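You operate a simulated robot arm through the tools that you are given. There is no shell and no other tool. Be economical: measure what you need, move in short steps, check, and stop when the job is done.

You run a simulated robot arm. Do the job below in one go: nothing can be reset, and whatever is moved stays where it is left.

## Task
Top up the short bag to its yellow mark with one dose.
Fine: set the green knob, clamp the bag first, shake it level, let it down.

It is judged by the outcome, as a careful person would: the job done as asked, and still so three seconds after it is handed in. It fails if anything else is knocked over, pushed out of place, dropped, spilled or broken.

## Robot
A 6-joint arm with a two-finger gripper, on a carriage that runs on a rail from [0.012, -1.17] to [-0.012, 1.17] (x, y) and turns from -132 to 200 degrees about z. Base frame: it is fixed where the carriage stands at the start and does not move with it; the origin is on the floor, on the carriage's upright axis, x ahead of it, y to its left, z up. Readings come in m, degrees, newtons and seconds.
Its first joint turns from -166.0 to 166.0 degrees. Places, roughly: bag [1, 0.75, 1]; feed lever [0.9, 0.3, 1.2]. Payload 5 kg.
Tool frame: the origin (TCP) lies between the finger pads and is the grasp point; the fingertips stand 0.03 m ahead of it; z points along the fingers, y is the line along which they close. The gripper opens to 0.176 m. The gripper's body begins 0.153 m behind the TCP.
Orientation is that of the tool frame in the base frame, as a unit quaternion [x, y, z, w]. With the fingers straight down and closing along the base's y, the tool's x points along the base's -x, its y along +y and its z along -z.

## Interface
- The arm moves only by the tool send_rows. Its argument "targets" is a list of rows, each a list of 3 entries, a list of its own where there are three numbers: the shift along the tool's x, y, z in units of 50 mm (1.0 is 50 mm), then the turn, a rotation vector about the tool's x, y, z in units of 8 degrees (1.0 is 8 degrees), then the opening in per cent of the stroke, from 0 (shut) to 100 (fully open). In form: [[[x, y, z], [rx, ry, rz], grip], ...]. A call has 1 to 12 rows; each row shifts and turns the commanded pose from where the row before left it, along the tool's axes as they then stand. A call with a number of a shift or a turn outside -1 to 1 is refused whole. A row lasts 0.2 s, in which the tool goes at most 0.05 m and 8.6 degrees; a call with a longer step from one row to the next is refused whole, and so is a gripper value outside its range. Where a pose cannot be reached the arm comes as near as it can. A force on the tool above 60 N (or 10 N above the force at the start of the call, whichever is more), or a blocked arm, ends the call early, and 0.2 s more pass. The fingers move at their own pace and stop on an object; they squeeze with about 38 N. The grip force told is the motor's: it shows also when the fingers shut on nothing. Time passes only in rows, and 0.2 s behind the last, so rows that do not move let the fingers close. The reply holds the time, the measured pose of the TCP, the force on the tool along the base axes, the opening and the grip force, in the units named above and with some noise, with the torque about the TCP (base axes, N m) and any sound that the robot's microphone picked up, and new pictures: "views" is both (left out), scene, wrist or none.
- Cameras (640 x 400 px; columns grow to the right, rows downward): "scene" is now at [0.0676, 0.1956, 1.6489]; the picture's right is [-0.07, -1.00, 0.00], its down [-0.22, 0.01, -0.98] and it looks along [0.97, -0.06, -0.22] (base axes); focal length 214 px, centre (320, 200). "wrist" rides on the gripper at [0.067, -0.009, -0.184] in the tool frame; the picture's right is [0.14, 0.99, 0.00], its down [-0.92, 0.13, -0.36] and it looks along [-0.36, 0.05, 0.93] (tool axes); focal length 251 px, centre (320, 200). There is no depth. A picture from a camera that has moved, and an enlarged one, comes with that camera's place and axes in the base frame and with its lens. The place of the scene camera against the robot may be out by one fixed shift of up to 0.018 m in any direction.
- slide_trunk(by): slides the trunk up (or, below 0, down) by that many m; the arm and the scene camera ride with it, the base frame stays. It gives what a move gives, with no picture.
- roll_base(legs): drives the robot by 1 to 6 legs, each [ahead, left, turn to the left] in m, m and degrees, along the robot's own axes; the way and the turn of a leg run together, so that a leg with both is an arc; at most 1.5 m and 180 degrees a leg. The arm and the cameras ride along, it lands a little off, and it stops where it bumps. It keeps to its track: a leg is cut to what the track allows. It gives what a move gives, and a new picture of the scene camera.
- turn_head(pan, tilt): turns the head with the scene camera to pan (to the left, within 120 degrees either way) and tilt (down, from -29 to 69), counted from straight ahead of the robot. It gives what a move gives, and a new picture of the scene camera.
- close_up(camera, box): a new picture of the part [left, top, right, bottom] of that camera's present view, enlarged. No time passes.
- close_job(): hands the job in; it is judged then, once.

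Work in short steps. Places have to be worked out from the pictures, the camera data and where the tool is seen: move nearer, look again, correct. Check each grasp and each placing, and mend what went wrong. You have 120 turns and 260 pictures in all, those below and enlarged ones among them. Open the gripper and draw the arm clear of the work before you hand the job in, unless the task says otherwise; then end with one line.

The tools are called after "Emit:" as a command line: name --argument value ..., lists and objects as JSON in quotes. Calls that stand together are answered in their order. send_rows: Moves the arm, as the interface text tells. Its arguments: {"type":"object","properties":{"targets":{"type":"array","items":{"type":"array"}},"views":{"type":"string","enum":["both","scene","wrist","none"]}},"required":["targets"]} The other tools are called the same way: slide_trunk (by) slides the trunk up or down; roll_base (legs) drives the base; turn_head (pan, tilt) turns the head that bears the scene camera; close_up (camera, box) takes an enlarged picture of a part of a camera's view; close_job () hands the job in.

At the start:

```text
time: 0.0
tool_pos: [0.5422, 0.2674, 1.3245]
orientation: [0.0, 1.0, 0.001, 0.0]
ft_force: [0.5, 0.2, -0.1]
ft_torque: [0.03, 0.01, 0.01]
finger_gap: 0.1761
finger_force: 0.1
trunk travel left (down, up): [-0.15, 0.2]
robot x, y, heading: [0.0009, -0.0003, -0.2]
head pan, tilt: [120.3, 68.8]
```

scene: 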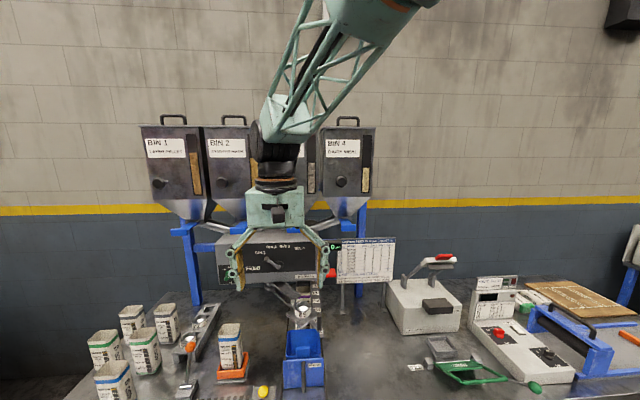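
wrist: 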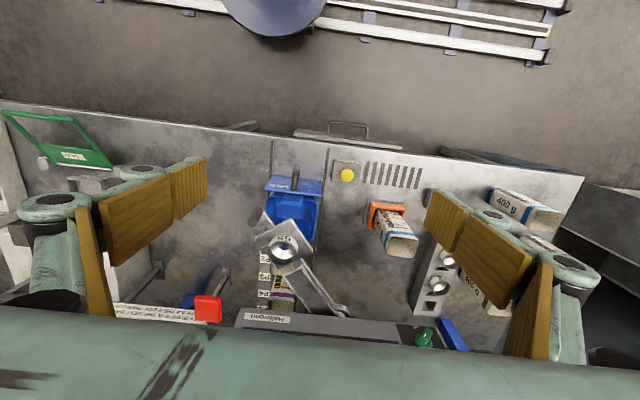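

I'll take enlarged views of the bench to read the labels and find the bags, knob and levers.

Emit:
close_up --camera "scene" --box '[60, 280, 340, 400]'

Emit:
close_up --camera "scene" --box '[200, 220, 420, 320]'

Emit:
close_up --camera "scene" --box '[130, 110, 390, 230]'

Emit:
close_up --camera "wrist" --box '[220, 140, 600, 360]'

```text
2.29 times, centred on (200, 340) of scene
camera zoom: at [0.0676, 0.1956, 1.6489], right [-0.07, -1.0, 0.0], down [-0.22, 0.01, -0.98], along [0.97, -0.06, -0.22], focal length 490 px, centre (594, -120)
```

zoom: 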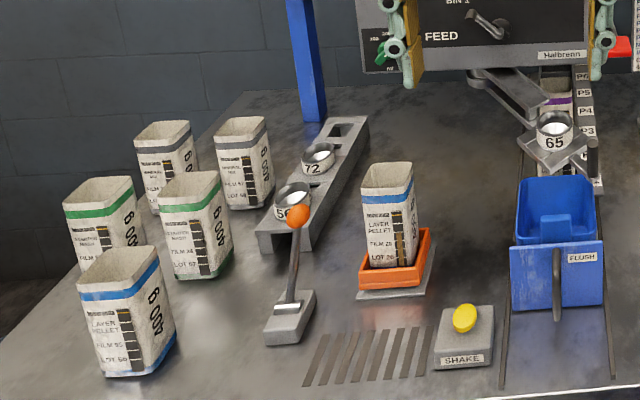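

```text
2.91 times, centred on (310, 270) of scene
camera zoom: at [0.0676, 0.1956, 1.6489], right [-0.07, -1.0, 0.0], down [-0.22, 0.01, -0.98], along [0.97, -0.06, -0.22], focal length 624 px, centre (349, -4)
```

zoom: 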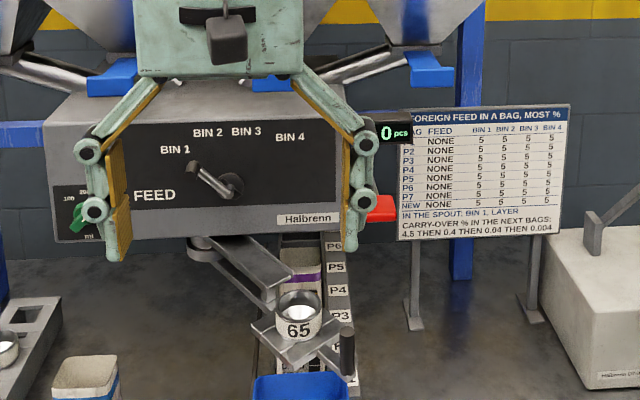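

```text
2.46 times, centred on (260, 170) of scene
camera zoom: at [0.0676, 0.1956, 1.6489], right [-0.07, -1.0, 0.0], down [-0.22, 0.01, -0.98], along [0.97, -0.06, -0.22], focal length 528 px, centre (468, 274)
```

zoom: 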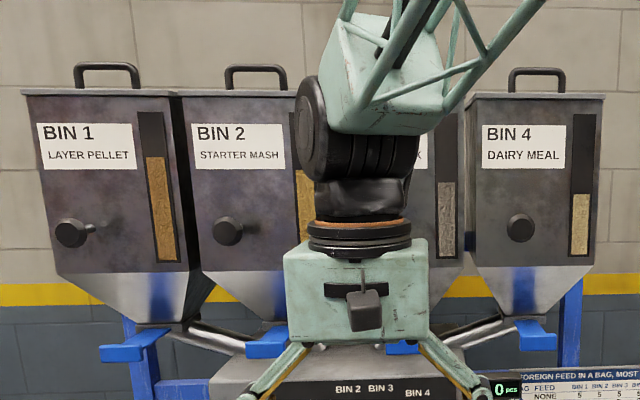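

```text
1.68 times, centred on (410, 250) of wrist
camera zoom: at [0.4745, 0.2586, 1.5077], right [-0.14, 0.99, 0.0], down [0.92, 0.13, 0.36], along [0.36, 0.05, -0.93], focal length 424 px, centre (168, 116)
```

zoom: 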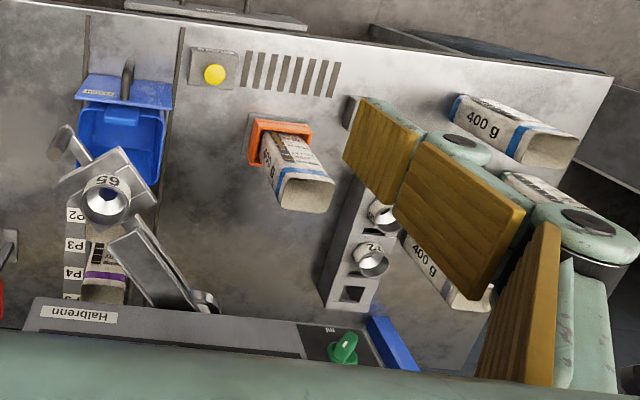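

I'll enlarge the individual labels and controls more.

Emit:
close_up --camera "scene" --box '[205, 315, 269, 390]'

Emit:
close_up --camera "scene" --box '[80, 300, 190, 400]'

Emit:
close_up --camera "scene" --box '[210, 235, 270, 285]'

Emit:
close_up --camera "scene" --box '[260, 280, 340, 340]'

Emit:
close_up --camera "scene" --box '[380, 240, 640, 400]'

Emit:
close_up --camera "scene" --box '[180, 330, 340, 400]'

```text
5.33 times, centred on (237, 352) of scene
camera zoom: at [0.0676, 0.1956, 1.6489], right [-0.07, -1.0, 0.0], down [-0.22, 0.01, -0.98], along [0.97, -0.06, -0.22], focal length 1144 px, centre (763, -613)
```

zoom: 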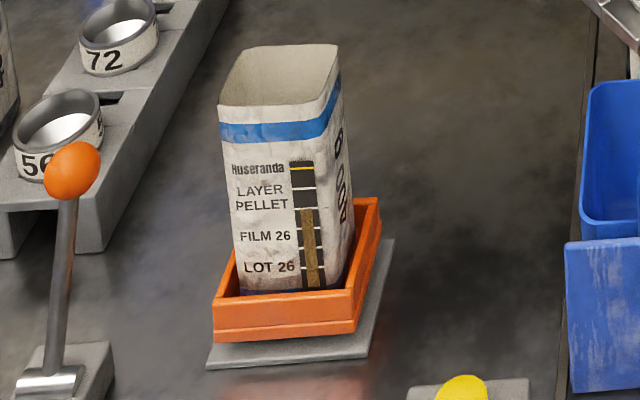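

```text
4.00 times, centred on (135, 350) of scene
camera zoom: at [0.0676, 0.1956, 1.6489], right [-0.07, -1.0, 0.0], down [-0.22, 0.01, -0.98], along [0.97, -0.06, -0.22], focal length 858 px, centre (1060, -400)
```

zoom: 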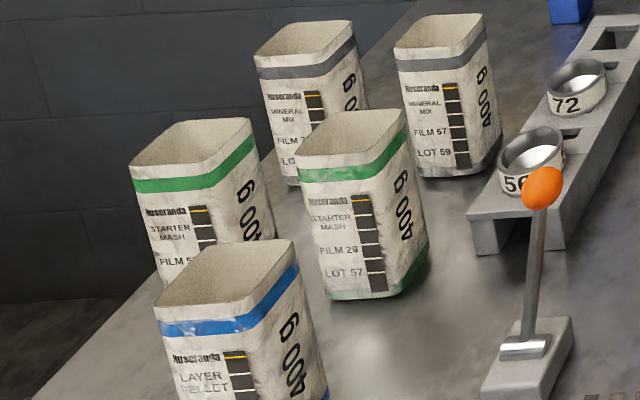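

```text
8.00 times, centred on (240, 260) of scene
camera zoom: at [0.0676, 0.1956, 1.6489], right [-0.07, -1.0, 0.0], down [-0.22, 0.01, -0.98], along [0.97, -0.06, -0.22], focal length 1716 px, centre (960, -280)
```

zoom: 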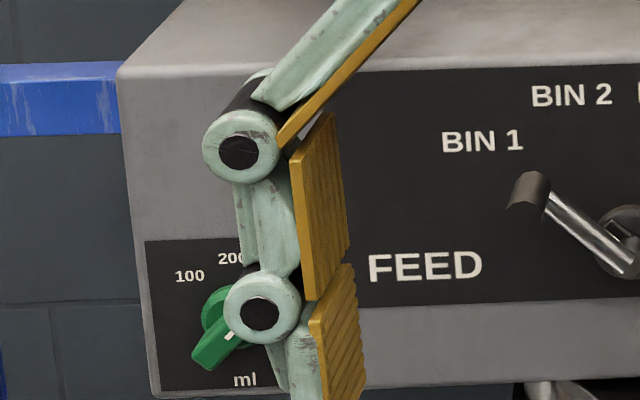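

```text
6.67 times, centred on (300, 310) of scene
camera zoom: at [0.0676, 0.1956, 1.6489], right [-0.07, -1.0, 0.0], down [-0.22, 0.01, -0.98], along [0.97, -0.06, -0.22], focal length 1430 px, centre (453, -533)
```

zoom: 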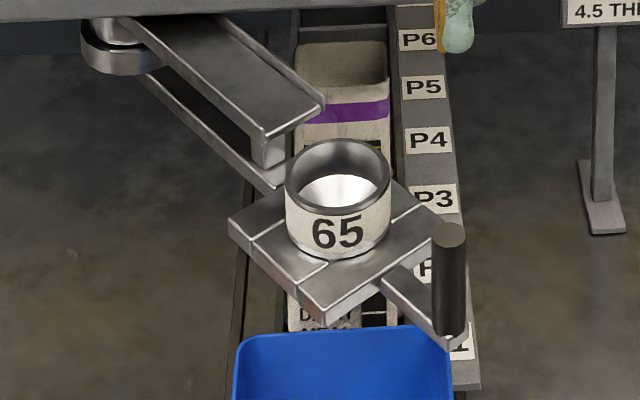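

```text
2.46 times, centred on (510, 320) of scene
camera zoom: at [0.0676, 0.1956, 1.6489], right [-0.07, -1.0, 0.0], down [-0.22, 0.01, -0.98], along [0.97, -0.06, -0.22], focal length 528 px, centre (-148, -95)
```

zoom: 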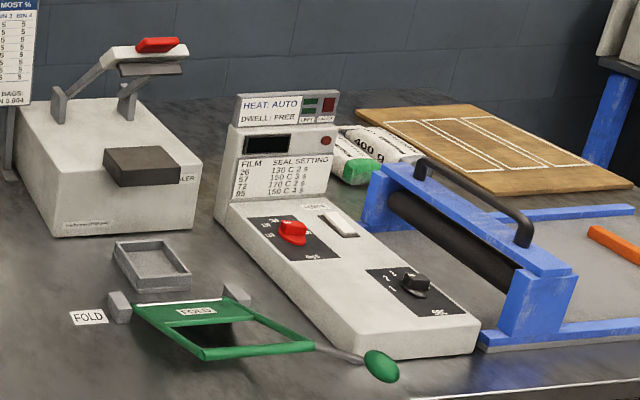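

```text
4.00 times, centred on (260, 365) of scene
camera zoom: at [0.0676, 0.1956, 1.6489], right [-0.07, -1.0, 0.0], down [-0.22, 0.01, -0.98], along [0.97, -0.06, -0.22], focal length 858 px, centre (560, -460)
```

zoom: 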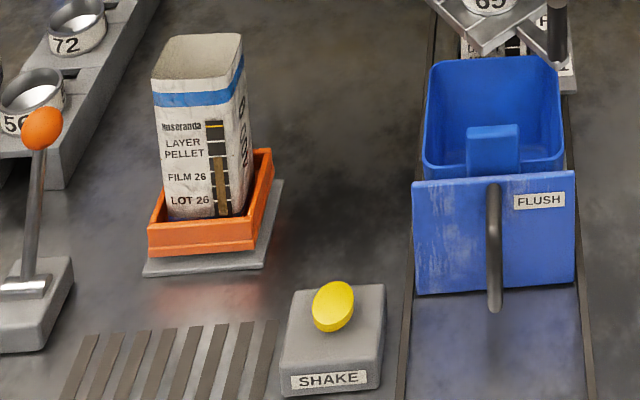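

The tray bag (blue band, LAYER PELLET) looks part-filled; the other bags seem empty. The bench is at about z 0.81. I'll tilt the head down and left to see the near part of the bench.

Emit:
turn_head --pan 25 --tilt 40

```text
time: 1.7
tool_pos: [0.5416, 0.2674, 1.3245]
orientation: [0.0, 1.0, -0.001, 0.0]
ft_force: [0.3, 0.0, 0.7]
ft_torque: [0.01, -0.01, -0.01]
finger_gap: 0.1759
finger_force: 0.1
trunk travel left (down, up): [-0.15, 0.2]
robot x, y, heading: [0.0028, 0.0003, -0.1]
head pan, tilt: [25.0, 40.0]
camera scene: at [0.0676, 0.1965, 1.6492], right [-0.06, -1.0, 0.0], down [-0.22, 0.01, -0.98], along [0.97, -0.05, -0.22], focal length 214 px, centre (320, 200)
```

scene: 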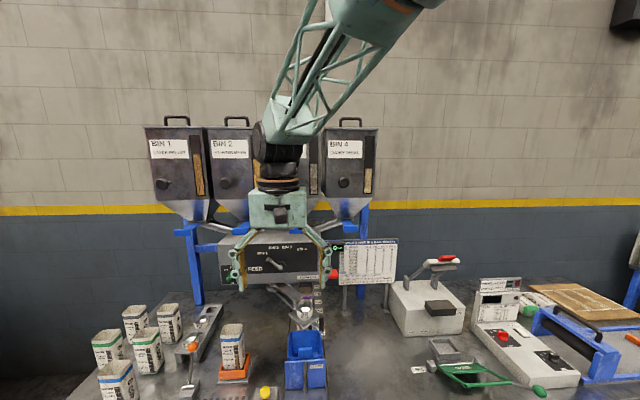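

The head readout changed but the view did not. I'll try once more with a different value.

Emit:
turn_head --pan 0 --tilt 45

```text
time: 2.6
tool_pos: [0.542, 0.2668, 1.3248]
orientation: [0.0, 1.0, 0.0, -0.001]
ft_force: [0.0, -0.1, 0.0]
ft_torque: [0.02, 0.0, 0.01]
finger_gap: 0.1759
finger_force: 0.1
trunk travel left (down, up): [-0.15, 0.2]
robot x, y, heading: [0.0004, -0.0018, -0.3]
head pan, tilt: [0.0, 45.0]
camera scene: at [0.0676, 0.1965, 1.6493], right [-0.06, -1.0, 0.0], down [-0.21, 0.01, -0.98], along [0.98, -0.06, -0.21], focal length 214 px, centre (320, 200)
```

scene: 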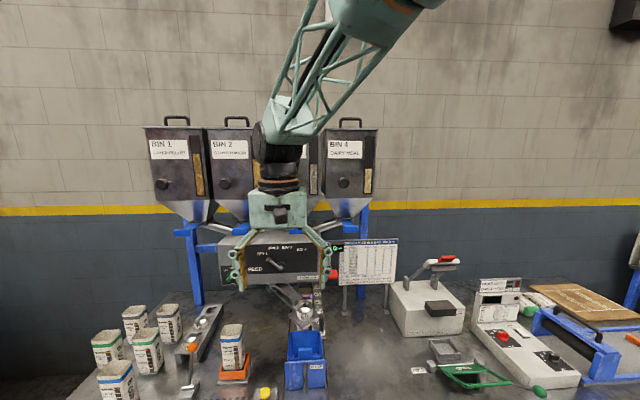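

The head seems stuck, so I'll use the wrist camera and close-ups. First I'll move the arm right and clear of the machine face.

Emit:
send_rows --targets '[[[0, -1, 0], [0, 0, 0], 100], [[0, -1, 0], [0, 0, 0], 100], [[0, -1, 0], [0, 0, 0], 100], [[0, -1, 0], [0, 0, 0], 100], [[0, -1, 0], [0, 0, 0], 100], [[0, -1, 0], [0, 0, 0], 100], [[0, -1, 0], [0, 0, 0], 100], [[0, -1, 0], [0, 0, 0], 100]]' --views "scene"

Emit:
close_up --camera "scene" --box '[180, 210, 360, 322]'

Emit:
close_up --camera "scene" --box '[215, 225, 275, 290]'

Emit:
close_up --camera "scene" --box '[255, 265, 345, 345]'

Emit:
close_up --camera "scene" --box '[325, 230, 405, 290]'

```text
time: 4.4
tool_pos: [0.5408, -0.1319, 1.326]
orientation: [0.0, 1.0, 0.001, 0.0]
ft_force: [-1.1, 0.6, -0.9]
ft_torque: [-0.06, -0.09, 0.02]
finger_gap: 0.1756
finger_force: 0.0
trunk travel left (down, up): [-0.15, 0.2]
robot x, y, heading: [-0.0007, 0.0, -0.2]
head pan, tilt: [0.0, 45.0]
camera scene: at [0.0556, 0.2019, 1.5982], right [0.0, -1.0, 0.0], down [-0.71, 0.0, -0.71], along [0.71, 0.0, -0.71], focal length 214 px, centre (320, 200)
```

scene: 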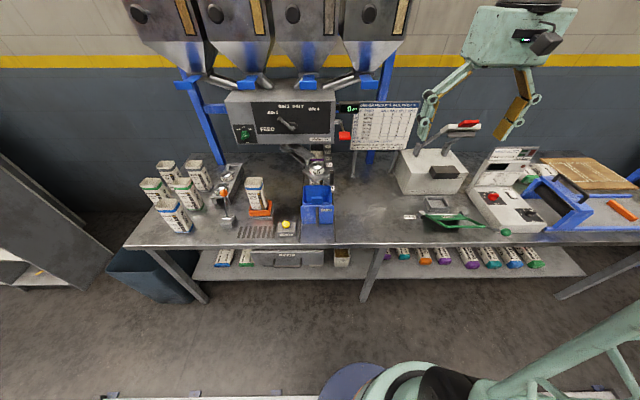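

```text
3.56 times, centred on (270, 266) of scene
camera zoom: at [0.0556, 0.2019, 1.5982], right [0.0, -1.0, 0.0], down [-0.71, 0.0, -0.71], along [0.71, 0.0, -0.71], focal length 763 px, centre (498, -35)
```

zoom: 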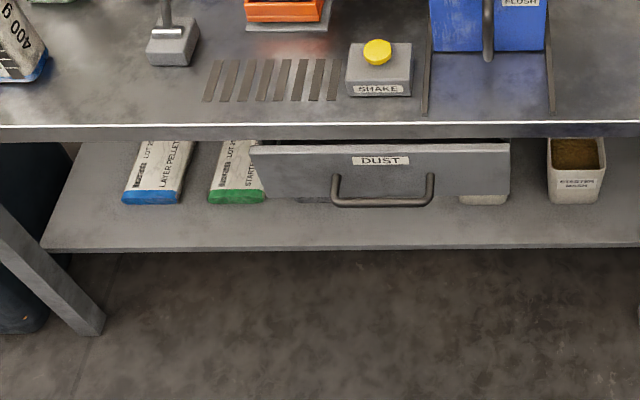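

```text
6.15 times, centred on (245, 258) of scene
camera zoom: at [0.0556, 0.2019, 1.5982], right [0.0, -1.0, 0.0], down [-0.71, 0.0, -0.71], along [0.71, 0.0, -0.71], focal length 1320 px, centre (782, -154)
```

zoom: 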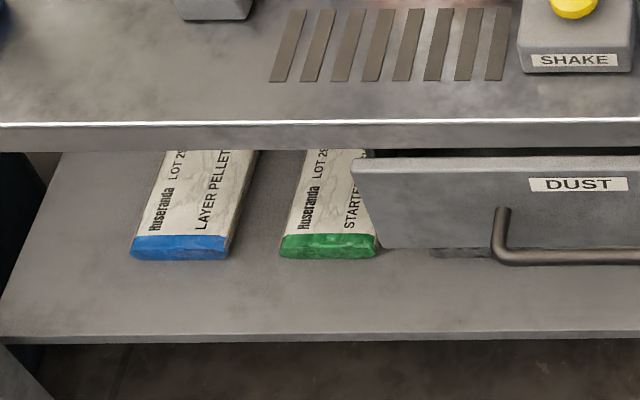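

```text
5.00 times, centred on (300, 305) of scene
camera zoom: at [0.0556, 0.2019, 1.5982], right [0.0, -1.0, 0.0], down [-0.71, 0.0, -0.71], along [0.71, 0.0, -0.71], focal length 1072 px, centre (420, -325)
```

zoom: 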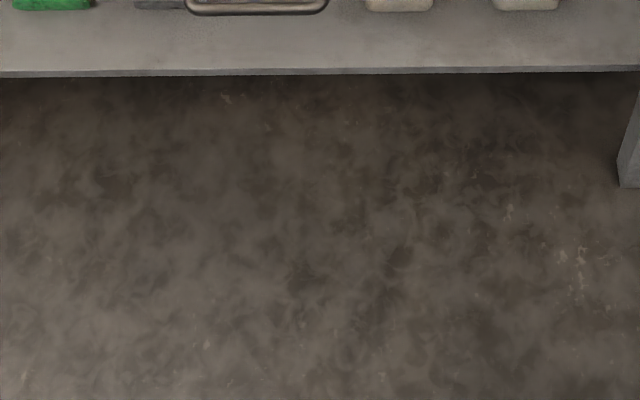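

```text
6.67 times, centred on (365, 260) of scene
camera zoom: at [0.0556, 0.2019, 1.5982], right [0.0, -1.0, 0.0], down [-0.71, 0.0, -0.71], along [0.71, 0.0, -0.71], focal length 1430 px, centre (20, -200)
```

zoom: 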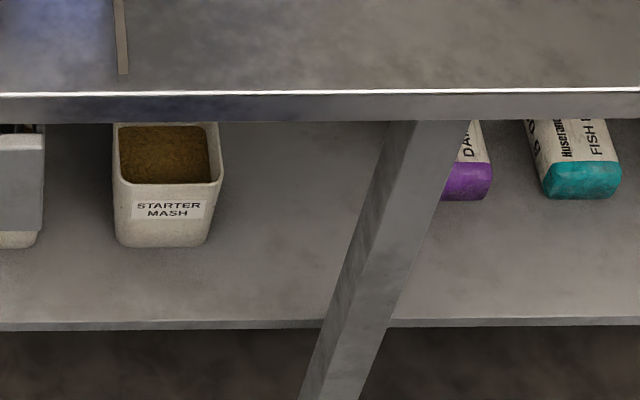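

The head moves with a delay; the view is now at 45° down. I'll take close-ups in this view.

Emit:
close_up --camera "scene" --box '[215, 80, 355, 168]'

Emit:
close_up --camera "scene" --box '[270, 135, 350, 230]'

Emit:
close_up --camera "scene" --box '[205, 155, 305, 240]'

Emit:
close_up --camera "scene" --box '[130, 150, 230, 240]'

Emit:
close_up --camera "scene" --box '[345, 95, 425, 155]'

Emit:
close_up --camera "scene" --box '[228, 115, 268, 145]'

```text
4.55 times, centred on (285, 124) of scene
camera zoom: at [0.0556, 0.2019, 1.5982], right [0.0, -1.0, 0.0], down [-0.71, 0.0, -0.71], along [0.71, 0.0, -0.71], focal length 975 px, centre (479, 546)
```

zoom: 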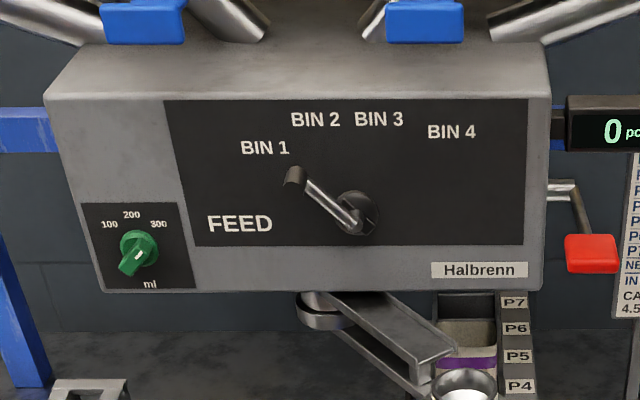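

```text
4.21 times, centred on (310, 182) of scene
camera zoom: at [0.0556, 0.2019, 1.5982], right [0.0, -1.0, 0.0], down [-0.71, 0.0, -0.71], along [0.71, 0.0, -0.71], focal length 903 px, centre (362, 274)
```

zoom: 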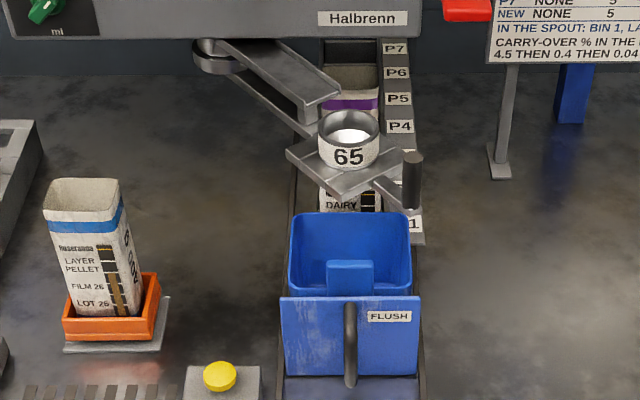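

```text
4.71 times, centred on (255, 198) of scene
camera zoom: at [0.0556, 0.2019, 1.5982], right [0.0, -1.0, 0.0], down [-0.71, 0.0, -0.71], along [0.71, 0.0, -0.71], focal length 1009 px, centre (626, 212)
```

zoom: 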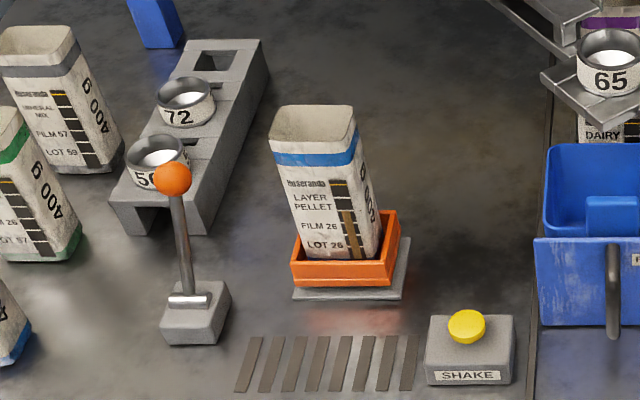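

```text
4.44 times, centred on (180, 195) of scene
camera zoom: at [0.0556, 0.2019, 1.5982], right [0.0, -1.0, 0.0], down [-0.71, 0.0, -0.71], along [0.71, 0.0, -0.71], focal length 953 px, centre (942, 222)
```

zoom: 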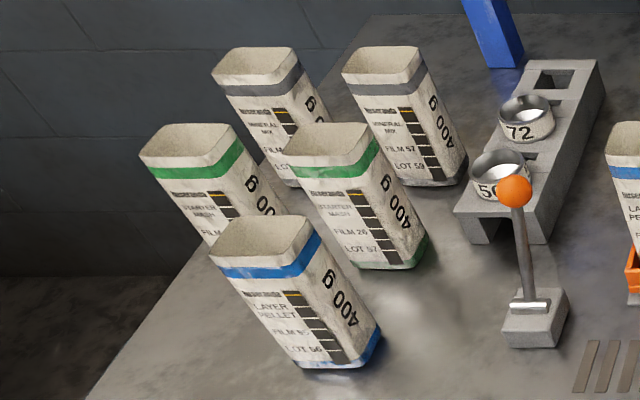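

```text
6.67 times, centred on (385, 125) of scene
camera zoom: at [0.0556, 0.2019, 1.5982], right [0.0, -1.0, 0.0], down [-0.71, 0.0, -0.71], along [0.71, 0.0, -0.71], focal length 1430 px, centre (-113, 700)
```

zoom: 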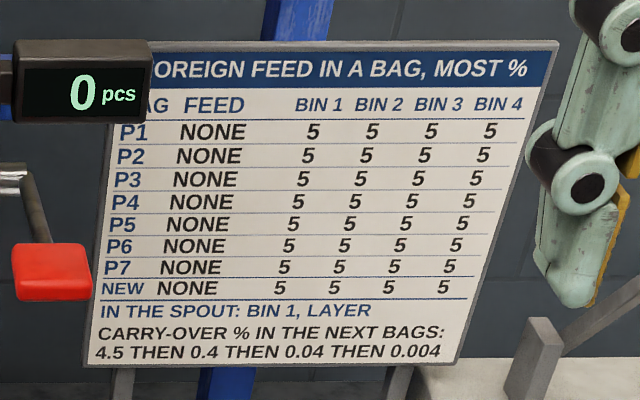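

```text
13.33 times, centred on (248, 130) of scene
camera zoom: at [0.0556, 0.2019, 1.5982], right [0.0, -1.0, 0.0], down [-0.71, 0.0, -0.71], along [0.71, 0.0, -0.71], focal length 2860 px, centre (1280, 1133)
```

zoom: 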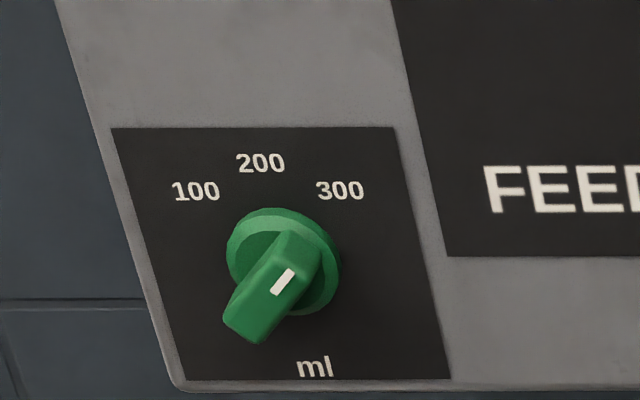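

The knob offers 100/200/300 ml; the tray bag is two scale steps short of yellow. I'll verify the windows of the other bags and read the tray bag's scale accurately.

Emit:
close_up --camera "scene" --box '[243, 172, 275, 220]'

Emit:
close_up --camera "scene" --box '[150, 158, 220, 200]'

Emit:
close_up --camera "scene" --box '[140, 175, 220, 236]'

Emit:
close_up --camera "scene" --box '[285, 138, 335, 190]'

```text
8.33 times, centred on (259, 196) of scene
camera zoom: at [0.0556, 0.2019, 1.5982], right [0.0, -1.0, 0.0], down [-0.71, 0.0, -0.71], along [0.71, 0.0, -0.71], focal length 1787 px, centre (828, 233)
```

zoom: 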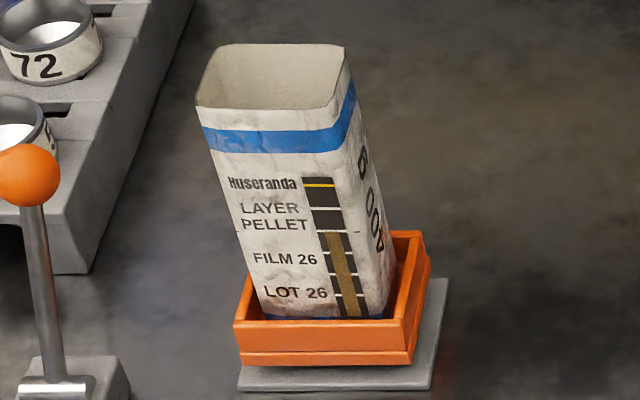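

```text
9.14 times, centred on (185, 179) of scene
camera zoom: at [0.0556, 0.2019, 1.5982], right [0.0, -1.0, 0.0], down [-0.71, 0.0, -0.71], along [0.71, 0.0, -0.71], focal length 1961 px, centre (1554, 392)
```

zoom: 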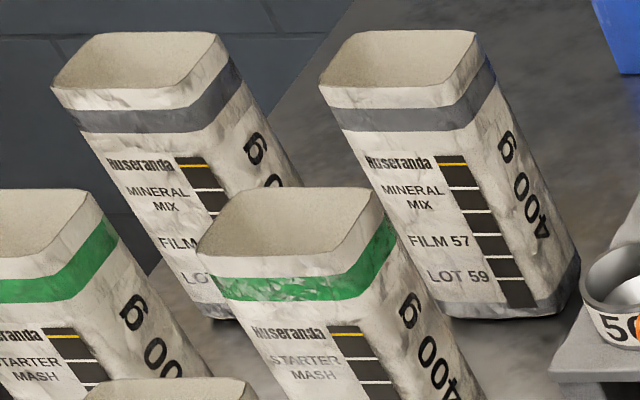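

```text
6.56 times, centred on (180, 206) of scene
camera zoom: at [0.0556, 0.2019, 1.5982], right [0.0, -1.0, 0.0], down [-0.71, 0.0, -0.71], along [0.71, 0.0, -0.71], focal length 1406 px, centre (1238, 164)
```

zoom: 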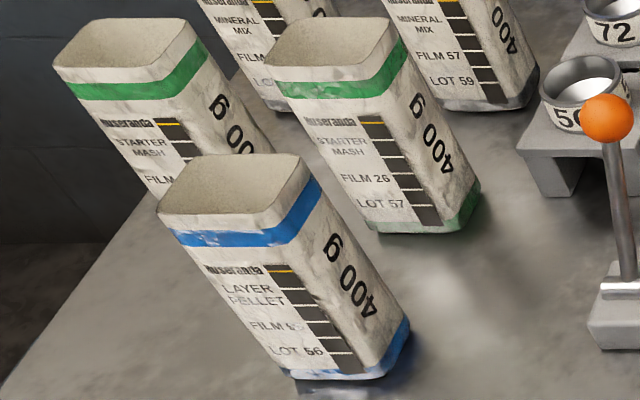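

```text
7.69 times, centred on (310, 164) of scene
camera zoom: at [0.0556, 0.2019, 1.5982], right [0.0, -1.0, 0.0], down [-0.71, 0.0, -0.71], along [0.71, 0.0, -0.71], focal length 1650 px, centre (397, 477)
```

zoom: 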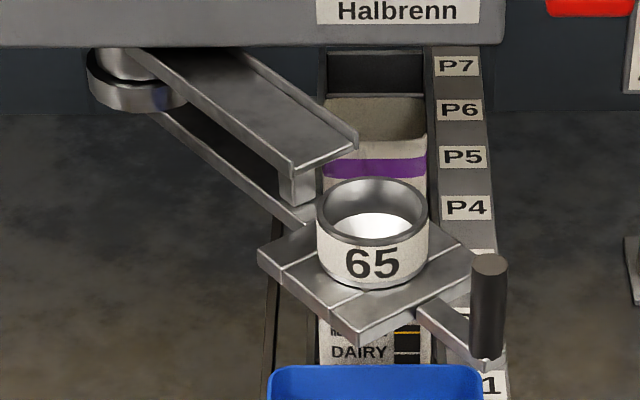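

The tray bag (LAYER PELLET, feed lever at BIN 1) is the only part-filled one: two ticks under yellow, which would be 200 ml. The spout with collar 65 seems to swing on a pivot, from the lane to above the tray. I'll bring the wrist camera over the tray to look closely.

Emit:
send_rows --targets '[[[-0.13, 0.99, 0], [0, 0, 0], 100], [[-0.13, 0.99, 0], [0, 0, 0], 100], [[-0.13, 0.99, 0], [0, 0, 0], 100], [[-0.13, 0.99, 0], [0, 0, 0], 100], [[-0.13, 0.99, 0], [0, 0, 0], 100], [[-0.13, 0.99, 0], [0, 0, 0], 100], [[-0.13, 0.99, 0], [0, 0, 0], 100], [[-0.13, 0.99, 0], [0, 0, 0], 100], [[-0.13, 0.99, 0], [0, 0, 0], 100], [[-0.13, 0.99, 0], [0, 0, 0], 100], [[-0.13, 0.99, 0], [0, 0, 0], 100], [[-0.13, 0.99, 0], [0, 0, 0], 100]]' --views "wrist"

Emit:
close_up --camera "wrist" --box '[180, 100, 460, 300]'

```text
time: 7.0
tool_pos: [0.621, 0.4571, 1.3246]
orientation: [0.001, 1.0, 0.001, 0.0]
ft_force: [-1.0, 0.3, -0.1]
ft_torque: [0.03, -0.09, 0.01]
finger_gap: 0.1763
finger_force: 0.0
trunk travel left (down, up): [-0.15, 0.2]
robot x, y, heading: [-0.0023, 0.001, -0.3]
head pan, tilt: [0.0, 45.0]
camera wrist: at [0.5538, 0.4481, 1.5076], right [-0.14, 0.99, 0.0], down [0.92, 0.13, 0.36], along [0.36, 0.05, -0.93], focal length 251 px, centre (320, 200)
```

wrist: 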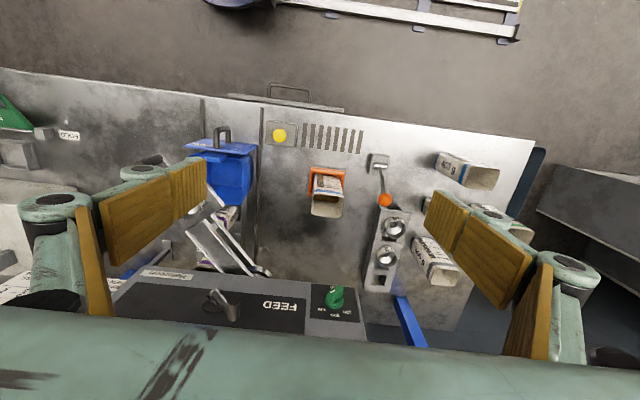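

```text
2.00 times, centred on (320, 200) of wrist
camera zoom: at [0.5538, 0.4481, 1.5076], right [-0.14, 0.99, 0.0], down [0.92, 0.13, 0.36], along [0.36, 0.05, -0.93], focal length 503 px, centre (320, 200)
```

zoom: 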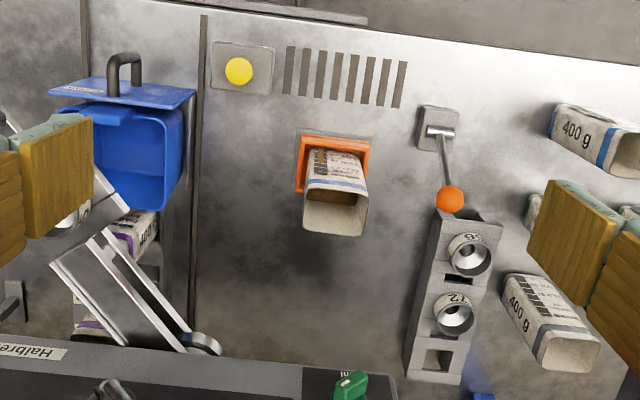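

Let me enlarge the bag mouth, the lever and the green knob.

Emit:
close_up --camera "wrist" --box '[295, 155, 359, 225]'

Emit:
close_up --camera "wrist" --box '[300, 275, 372, 320]'

Emit:
close_up --camera "wrist" --box '[350, 145, 440, 300]'

Emit:
close_up --camera "wrist" --box '[160, 180, 280, 290]'

```text
5.71 times, centred on (327, 190) of wrist
camera zoom: at [0.5538, 0.4481, 1.5076], right [-0.14, 0.99, 0.0], down [0.92, 0.13, 0.36], along [0.36, 0.05, -0.93], focal length 1437 px, centre (280, 257)
```

zoom: 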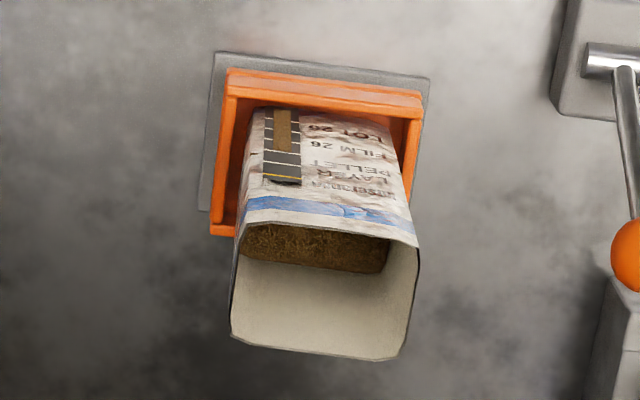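

```text
8.89 times, centred on (336, 298) of wrist
camera zoom: at [0.5538, 0.4481, 1.5076], right [-0.14, 0.99, 0.0], down [0.92, 0.13, 0.36], along [0.36, 0.05, -0.93], focal length 2235 px, centre (178, -667)
```

zoom: 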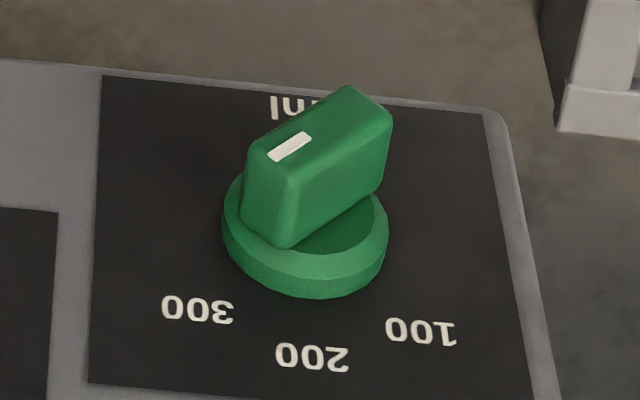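

```text
2.58 times, centred on (395, 222) of wrist
camera zoom: at [0.5538, 0.4481, 1.5076], right [-0.14, 0.99, 0.0], down [0.92, 0.13, 0.36], along [0.36, 0.05, -0.93], focal length 649 px, centre (126, 142)
```

zoom: 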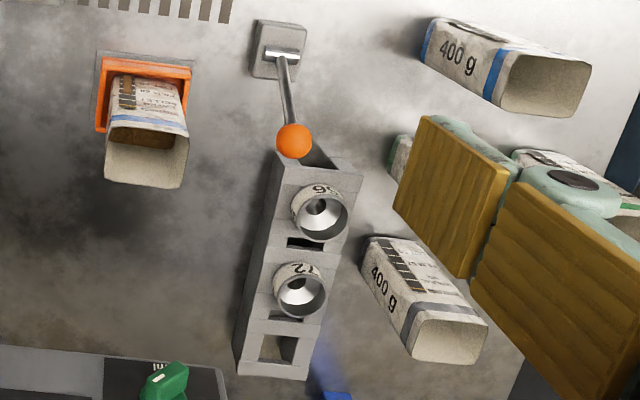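

```text
3.64 times, centred on (220, 235) of wrist
camera zoom: at [0.5538, 0.4481, 1.5076], right [-0.14, 0.99, 0.0], down [0.92, 0.13, 0.36], along [0.36, 0.05, -0.93], focal length 914 px, centre (684, 73)
```

zoom: 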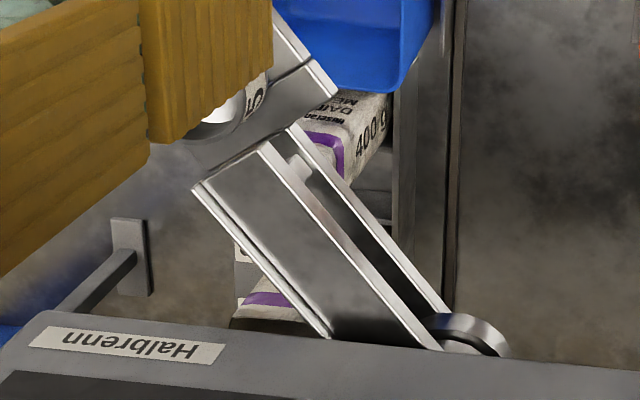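

The knob's white mark points to 300; it needs 200 (≈45° counter-clockwise as seen from the front). The knob is at about (0.84, 0.505, 1.17). I'll pitch the tool to horizontal (fingers toward the panel), turning in place.

Emit:
send_rows --targets '[[[0, 0, 0], [0, -0.9375, 0], 40], [[0, 0, 0], [0, -0.9375, 0], 40], [[0, 0, 0], [0, -0.9375, 0], 40], [[0, 0, 0], [0, -0.9375, 0], 40], [[0, 0, 0], [0, -0.9375, 0], 40], [[0, 0, 0], [0, -0.9375, 0], 40], [[0, 0, 0], [0, -0.9375, 0], 40], [[0, 0, 0], [0, -0.9375, 0], 40], [[0, 0, 0], [0, -0.9375, 0], 40], [[0, 0, 0], [0, -0.9375, 0], 40], [[0, 0, 0], [0, -0.9375, 0], 40], [[0, 0, 0], [0, -0.9375, 0], 40]]'

```text
time: 9.0
tool_pos: [0.6809, 0.3598, 1.3317]
orientation: [0.067, 0.829, -0.041, 0.553]
ft_force: [0.9, -1.3, -0.6]
ft_torque: [0.1, 0.08, 0.28]
finger_gap: 0.0704
finger_force: 0.2
trunk travel left (down, up): [-0.15, 0.2]
robot x, y, heading: [-0.0014, -0.0027, -0.2]
head pan, tilt: [0.0, 45.0]
stopped in row 10: the arm was blocked; the commanded pose is now the measured one
camera scene: at [0.0261, 0.2774, 1.6314], right [0.83, -0.55, 0.0], down [-0.22, -0.33, -0.92], along [0.51, 0.76, -0.4], focal length 214 px, centre (320, 200)
camera wrist: at [0.4863, 0.3816, 1.3396], right [0.1, 0.99, -0.12], down [0.04, 0.12, 0.99], along [0.99, -0.1, -0.03], focal length 251 px, centre (320, 200)
```

scene: 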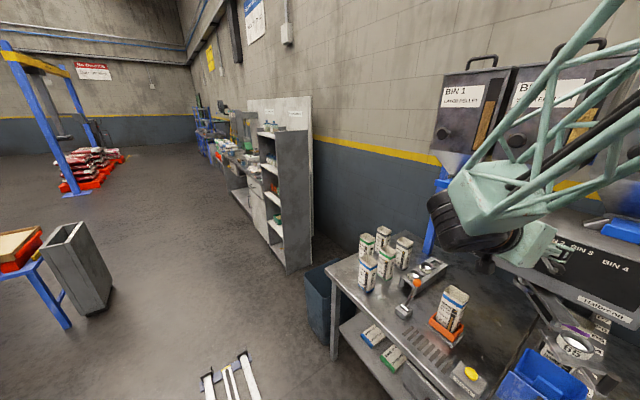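
wrist: 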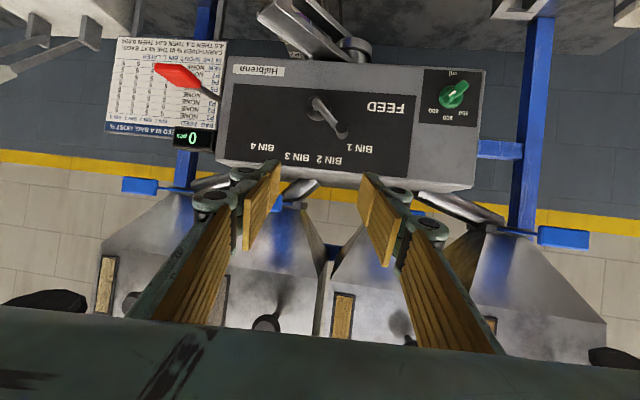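

The arm got blocked because the wrist was too near the base while pitching. I'll move the TCP outward/left first, then finish the pitch.

Emit:
send_rows --targets '[[[0.03, 0.75, 0.32], [0, 0, 0], 40], [[0.03, 0.75, 0.32], [0, 0, 0], 40], [[0.03, 0.75, 0.32], [0, 0, 0], 40], [[0.03, 0.75, 0.32], [0, 0, 0], 40], [[0, 0, 0], [-0.37, -0.94, -0.09], 40], [[0, 0, 0], [-0.37, -0.94, -0.09], 40], [[0, 0, 0], [-0.37, -0.94, -0.09], 40], [[0, 0, 0], [0, 0, 0], 40]]'

```text
time: 10.8
tool_pos: [0.7551, 0.5109, 1.2987]
orientation: [-0.007, 0.707, 0.006, 0.707]
ft_force: [0.8, 0.7, -1.6]
ft_torque: [0.04, -0.21, -0.05]
finger_gap: 0.0703
finger_force: 0.0
trunk travel left (down, up): [-0.15, 0.2]
robot x, y, heading: [0.0006, 0.0022, 0.2]
head pan, tilt: [0.0, 45.0]
camera scene: at [0.0568, 0.2022, 1.5982], right [0.0, -1.0, 0.0], down [-0.71, 0.0, -0.71], along [0.71, 0.0, -0.71], focal length 214 px, centre (320, 200)
camera wrist: at [0.571, 0.499, 1.2308], right [-0.02, 0.99, -0.14], down [-0.36, 0.13, 0.92], along [0.93, 0.07, 0.36], focal length 251 px, centre (320, 200)
```

scene: 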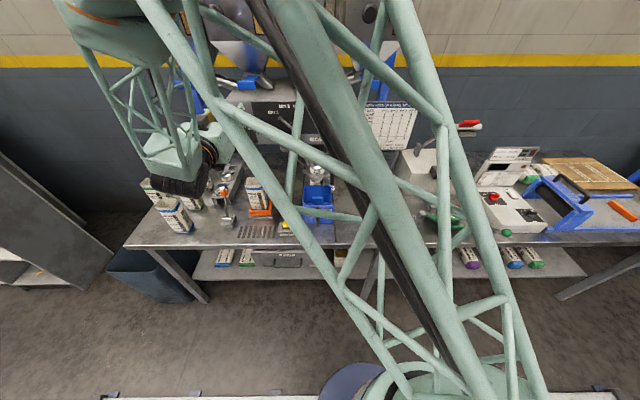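
wrist: 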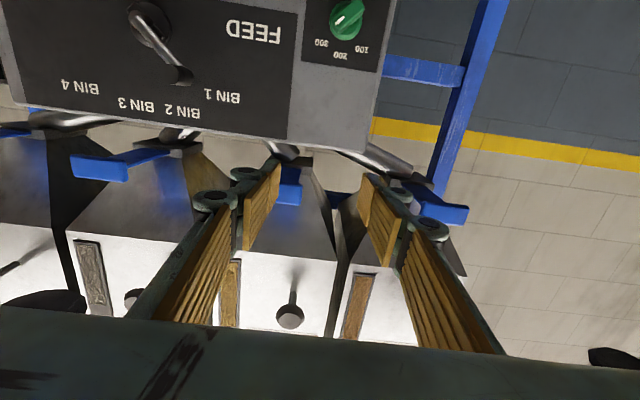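

Pose is right. I'll descend 0.1 m toward the knob and look.

Emit:
send_rows --targets '[[[0.8, 0, 0], [0, 0, 0], 40], [[0.8, 0, 0], [0, 0, 0], 40], [[0, 0, 0], [0, 0, 0], 40]]' --views "wrist"

Emit:
close_up --camera "wrist" --box '[280, 10, 420, 110]'

```text
time: 11.6
tool_pos: [0.7531, 0.5091, 1.218]
orientation: [-0.007, 0.708, 0.005, 0.707]
ft_force: [2.1, 0.5, -1.3]
ft_torque: [0.03, -0.21, -0.08]
finger_gap: 0.0702
finger_force: 0.0
trunk travel left (down, up): [-0.15, 0.2]
robot x, y, heading: [0.0026, 0.0051, 0.0]
head pan, tilt: [0.0, 45.0]
camera wrist: at [0.5703, 0.4969, 1.1506], right [-0.02, 0.99, -0.14], down [-0.36, 0.13, 0.92], along [0.93, 0.07, 0.36], focal length 251 px, centre (320, 200)
```

wrist: 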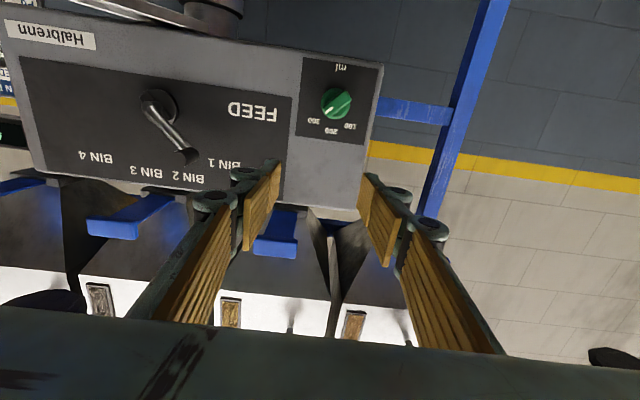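

```text
4.00 times, centred on (350, 60) of wrist
camera zoom: at [0.5703, 0.4969, 1.1506], right [-0.02, 0.99, -0.14], down [-0.36, 0.13, 0.92], along [0.93, 0.07, 0.36], focal length 1006 px, centre (200, 760)
```

zoom: 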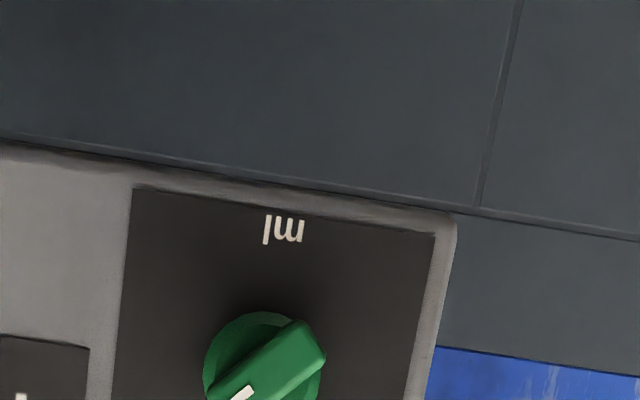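

Knob centre ≈ (…, 0.518, 1.153), bar front at x≈0.845. I'll line up, turn 46° about the tool axis so the fingers straddle the bar, with the tips just short of it.

Emit:
send_rows --targets '[[[0.65, 0.09, 0.3], [0, 0, 0], 22], [[0.65, 0.09, 0.3], [0, 0, 0], 22], [[0, 0, 0], [0, 0, 0.96], 22], [[0, 0, 0], [0, 0, 0.96], 22], [[0, 0, 0], [0, 0, 0.96], 22], [[0, 0, 0], [0, 0, 0.96], 22], [[0, 0, 0], [0, 0, 0.96], 22], [[0, 0, 0], [0, 0, 0.96], 22], [[0, 0, 0], [0, 0, 0], 22]]'

Emit:
close_up --camera "wrist" --box '[240, 100, 400, 220]'

```text
time: 13.6
tool_pos: [0.8394, 0.6398, 1.2706]
orientation: [0.2, 0.702, 0.147, 0.668]
ft_force: [-0.2, 0.2, 0.0]
ft_torque: [-0.01, -0.05, -0.03]
finger_gap: 0.0386
finger_force: 0.0
out of reach, approached as far as the arm can: row 3, 4, 5, 6, 7, 8
trunk travel left (down, up): [-0.15, 0.2]
robot x, y, heading: [-0.0004, -0.0027, 0.1]
head pan, tilt: [0.0, 45.0]
camera scene: at [0.0562, 0.2019, 1.5982], right [0.0, -1.0, 0.0], down [-0.71, 0.0, -0.71], along [0.71, 0.0, -0.71], focal length 214 px, centre (320, 200)
camera wrist: at [0.6534, 0.6751, 1.2183], right [0.08, 0.93, 0.35], down [-0.33, -0.31, 0.89], along [0.94, -0.18, 0.28], focal length 251 px, centre (320, 200)
```

scene: 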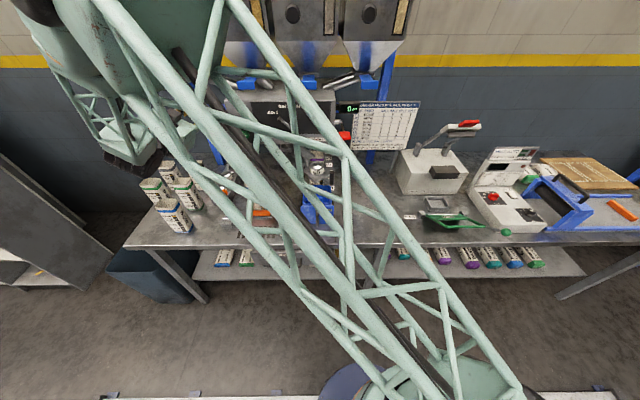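
wrist: 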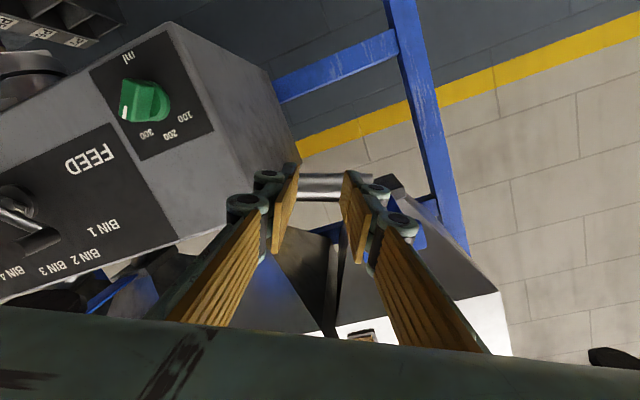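

```text
3.33 times, centred on (320, 160) of wrist
camera zoom: at [0.6534, 0.6751, 1.2183], right [0.08, 0.93, 0.35], down [-0.33, -0.31, 0.89], along [0.94, -0.18, 0.28], focal length 838 px, centre (320, 333)
```

zoom: 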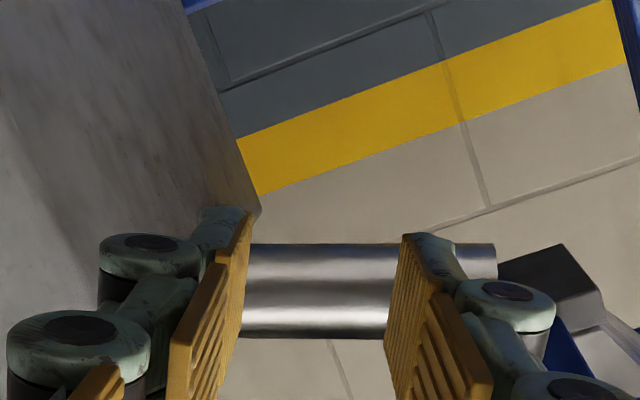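

The arm could not hold that pose from here and drifted left. I'll back off from the machine, level the tool roll, and then move the carriage so the arm faces the knob squarely.

Emit:
send_rows --targets '[[[0, 0, -0.9], [0, 0, 0], 22], [[0, 0, -0.9], [0, 0, 0], 22], [[0, 0, -0.9], [0, 0, 0], 22], [[0, 0, 0], [-0.135, -0.09, -0.89], 22], [[0, 0, 0], [-0.135, -0.09, -0.89], 22], [[0, 0, 0], [-0.135, -0.09, -0.89], 22], [[0, 0, 0], [-0.135, -0.09, -0.89], 22], [[0, 0, 0], [0, 0, 0], 22]]' --views "wrist"

```text
time: 15.4
tool_pos: [0.7152, 0.6755, 1.3084]
orientation: [0.002, 0.699, 0.016, 0.715]
ft_force: [-0.3, 0.6, -0.5]
ft_torque: [0.01, 0.02, 0.02]
finger_gap: 0.0387
finger_force: 0.1
out of reach, approached as far as the arm can: row 1, 2, 3
trunk travel left (down, up): [-0.15, 0.2]
robot x, y, heading: [-0.0004, -0.0017, -0.1]
head pan, tilt: [0.0, 45.0]
camera wrist: at [0.5337, 0.6653, 1.2359], right [-0.02, 0.99, -0.11], down [-0.39, 0.1, 0.92], along [0.92, 0.06, 0.38], focal length 251 px, centre (320, 200)
```

wrist: 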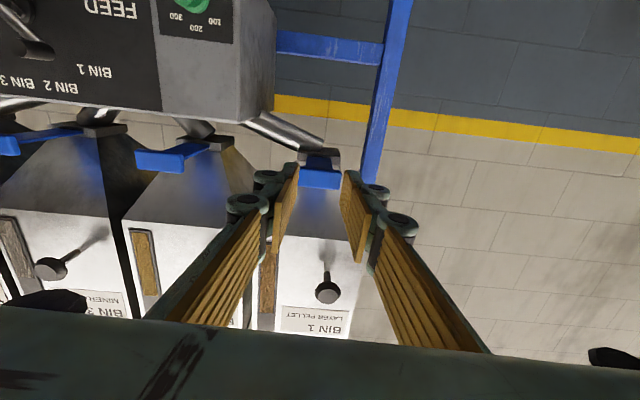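

The failure came only on the roll rows, so probably a last-joint limit in that direction. I'll test rolling the other way here in free space (a grip at −134° is equivalent).

Emit:
send_rows --targets '[[[0, 0, 0], [0, 0, -0.95], 22], [[0, 0, 0], [0, 0, -0.95], 22], [[0, 0, 0], [0, 0, -0.95], 22], [[0, 0, 0], [0, 0, -0.95], 22], [[0, 0, 0], [0, 0, -0.95], 22], [[0, 0, 0], [0, 0, -0.95], 22], [[0, 0, 0], [0, 0, -0.95], 22], [[0, 0, 0], [0, 0, -0.95], 22], [[0, 0, 0], [0, 0, -0.95], 22], [[0, 0, 0], [0, 0, -0.95], 22], [[0, 0, 0], [0, 0, -0.95], 22]]' --views "scene"

```text
time: 17.8
tool_pos: [0.7152, 0.6764, 1.3106]
orientation: [-0.464, 0.522, -0.465, 0.544]
ft_force: [0.3, 0.5, -1.0]
ft_torque: [0.01, 0.01, 0.0]
finger_gap: 0.0387
finger_force: 0.0
trunk travel left (down, up): [-0.15, 0.2]
robot x, y, heading: [0.001, -0.0003, 0.2]
head pan, tilt: [0.0, 45.0]
camera scene: at [0.0559, 0.2017, 1.5982], right [0.0, -1.0, 0.0], down [-0.71, 0.0, -0.71], along [0.71, 0.0, -0.71], focal length 214 px, centre (320, 200)
```

scene: 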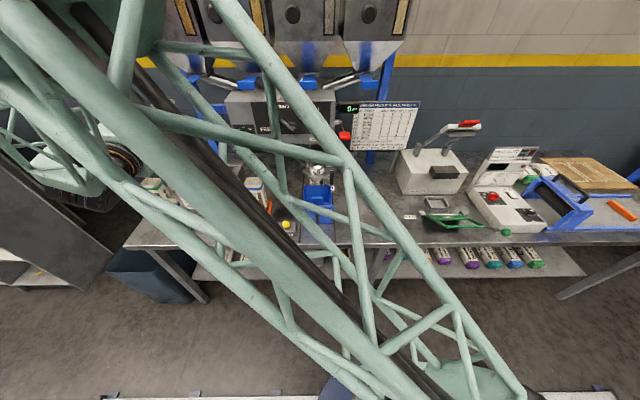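

That direction works. I'll test to the full −179° in free space, since the turn to 200 needs it.

Emit:
send_rows --targets '[[[0, 0, 0], [0, 0, -1], 22], [[0, 0, 0], [0, 0, -1], 22], [[0, 0, 0], [0, 0, -1], 22], [[0, 0, 0], [0, 0, -1], 22], [[0, 0, 0], [0, 0, -1], 22], [[0, 0, 0], [0, 0, -1], 22], [[0, 0, 0], [0, 0, -1], 22], [[0, 0, 0], [0, 0, -1], 22], [[0, 0, 0], [0, 0, -1], 22], [[0, 0, 0], [0, 0, -1], 22], [[0, 0, 0], [0, 0, -1], 22], [[0, 0, 0], [0, 0, -1], 22]]' --views "wrist"

```text
time: 20.4
tool_pos: [0.7158, 0.6763, 1.3096]
orientation: [0.698, -0.005, 0.716, -0.019]
ft_force: [0.2, -0.2, 0.0]
ft_torque: [0.03, 0.03, -0.03]
finger_gap: 0.0387
finger_force: 0.0
trunk travel left (down, up): [-0.15, 0.2]
robot x, y, heading: [-0.0041, -0.001, 0.1]
head pan, tilt: [0.0, 45.0]
camera wrist: at [0.5298, 0.6802, 1.3724], right [0.02, -0.99, 0.11], down [-0.34, -0.11, -0.94], along [0.94, -0.02, -0.34], focal length 251 px, centre (320, 200)
```

wrist: 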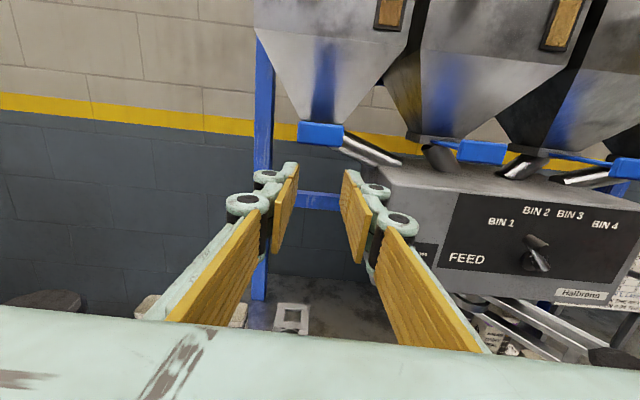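

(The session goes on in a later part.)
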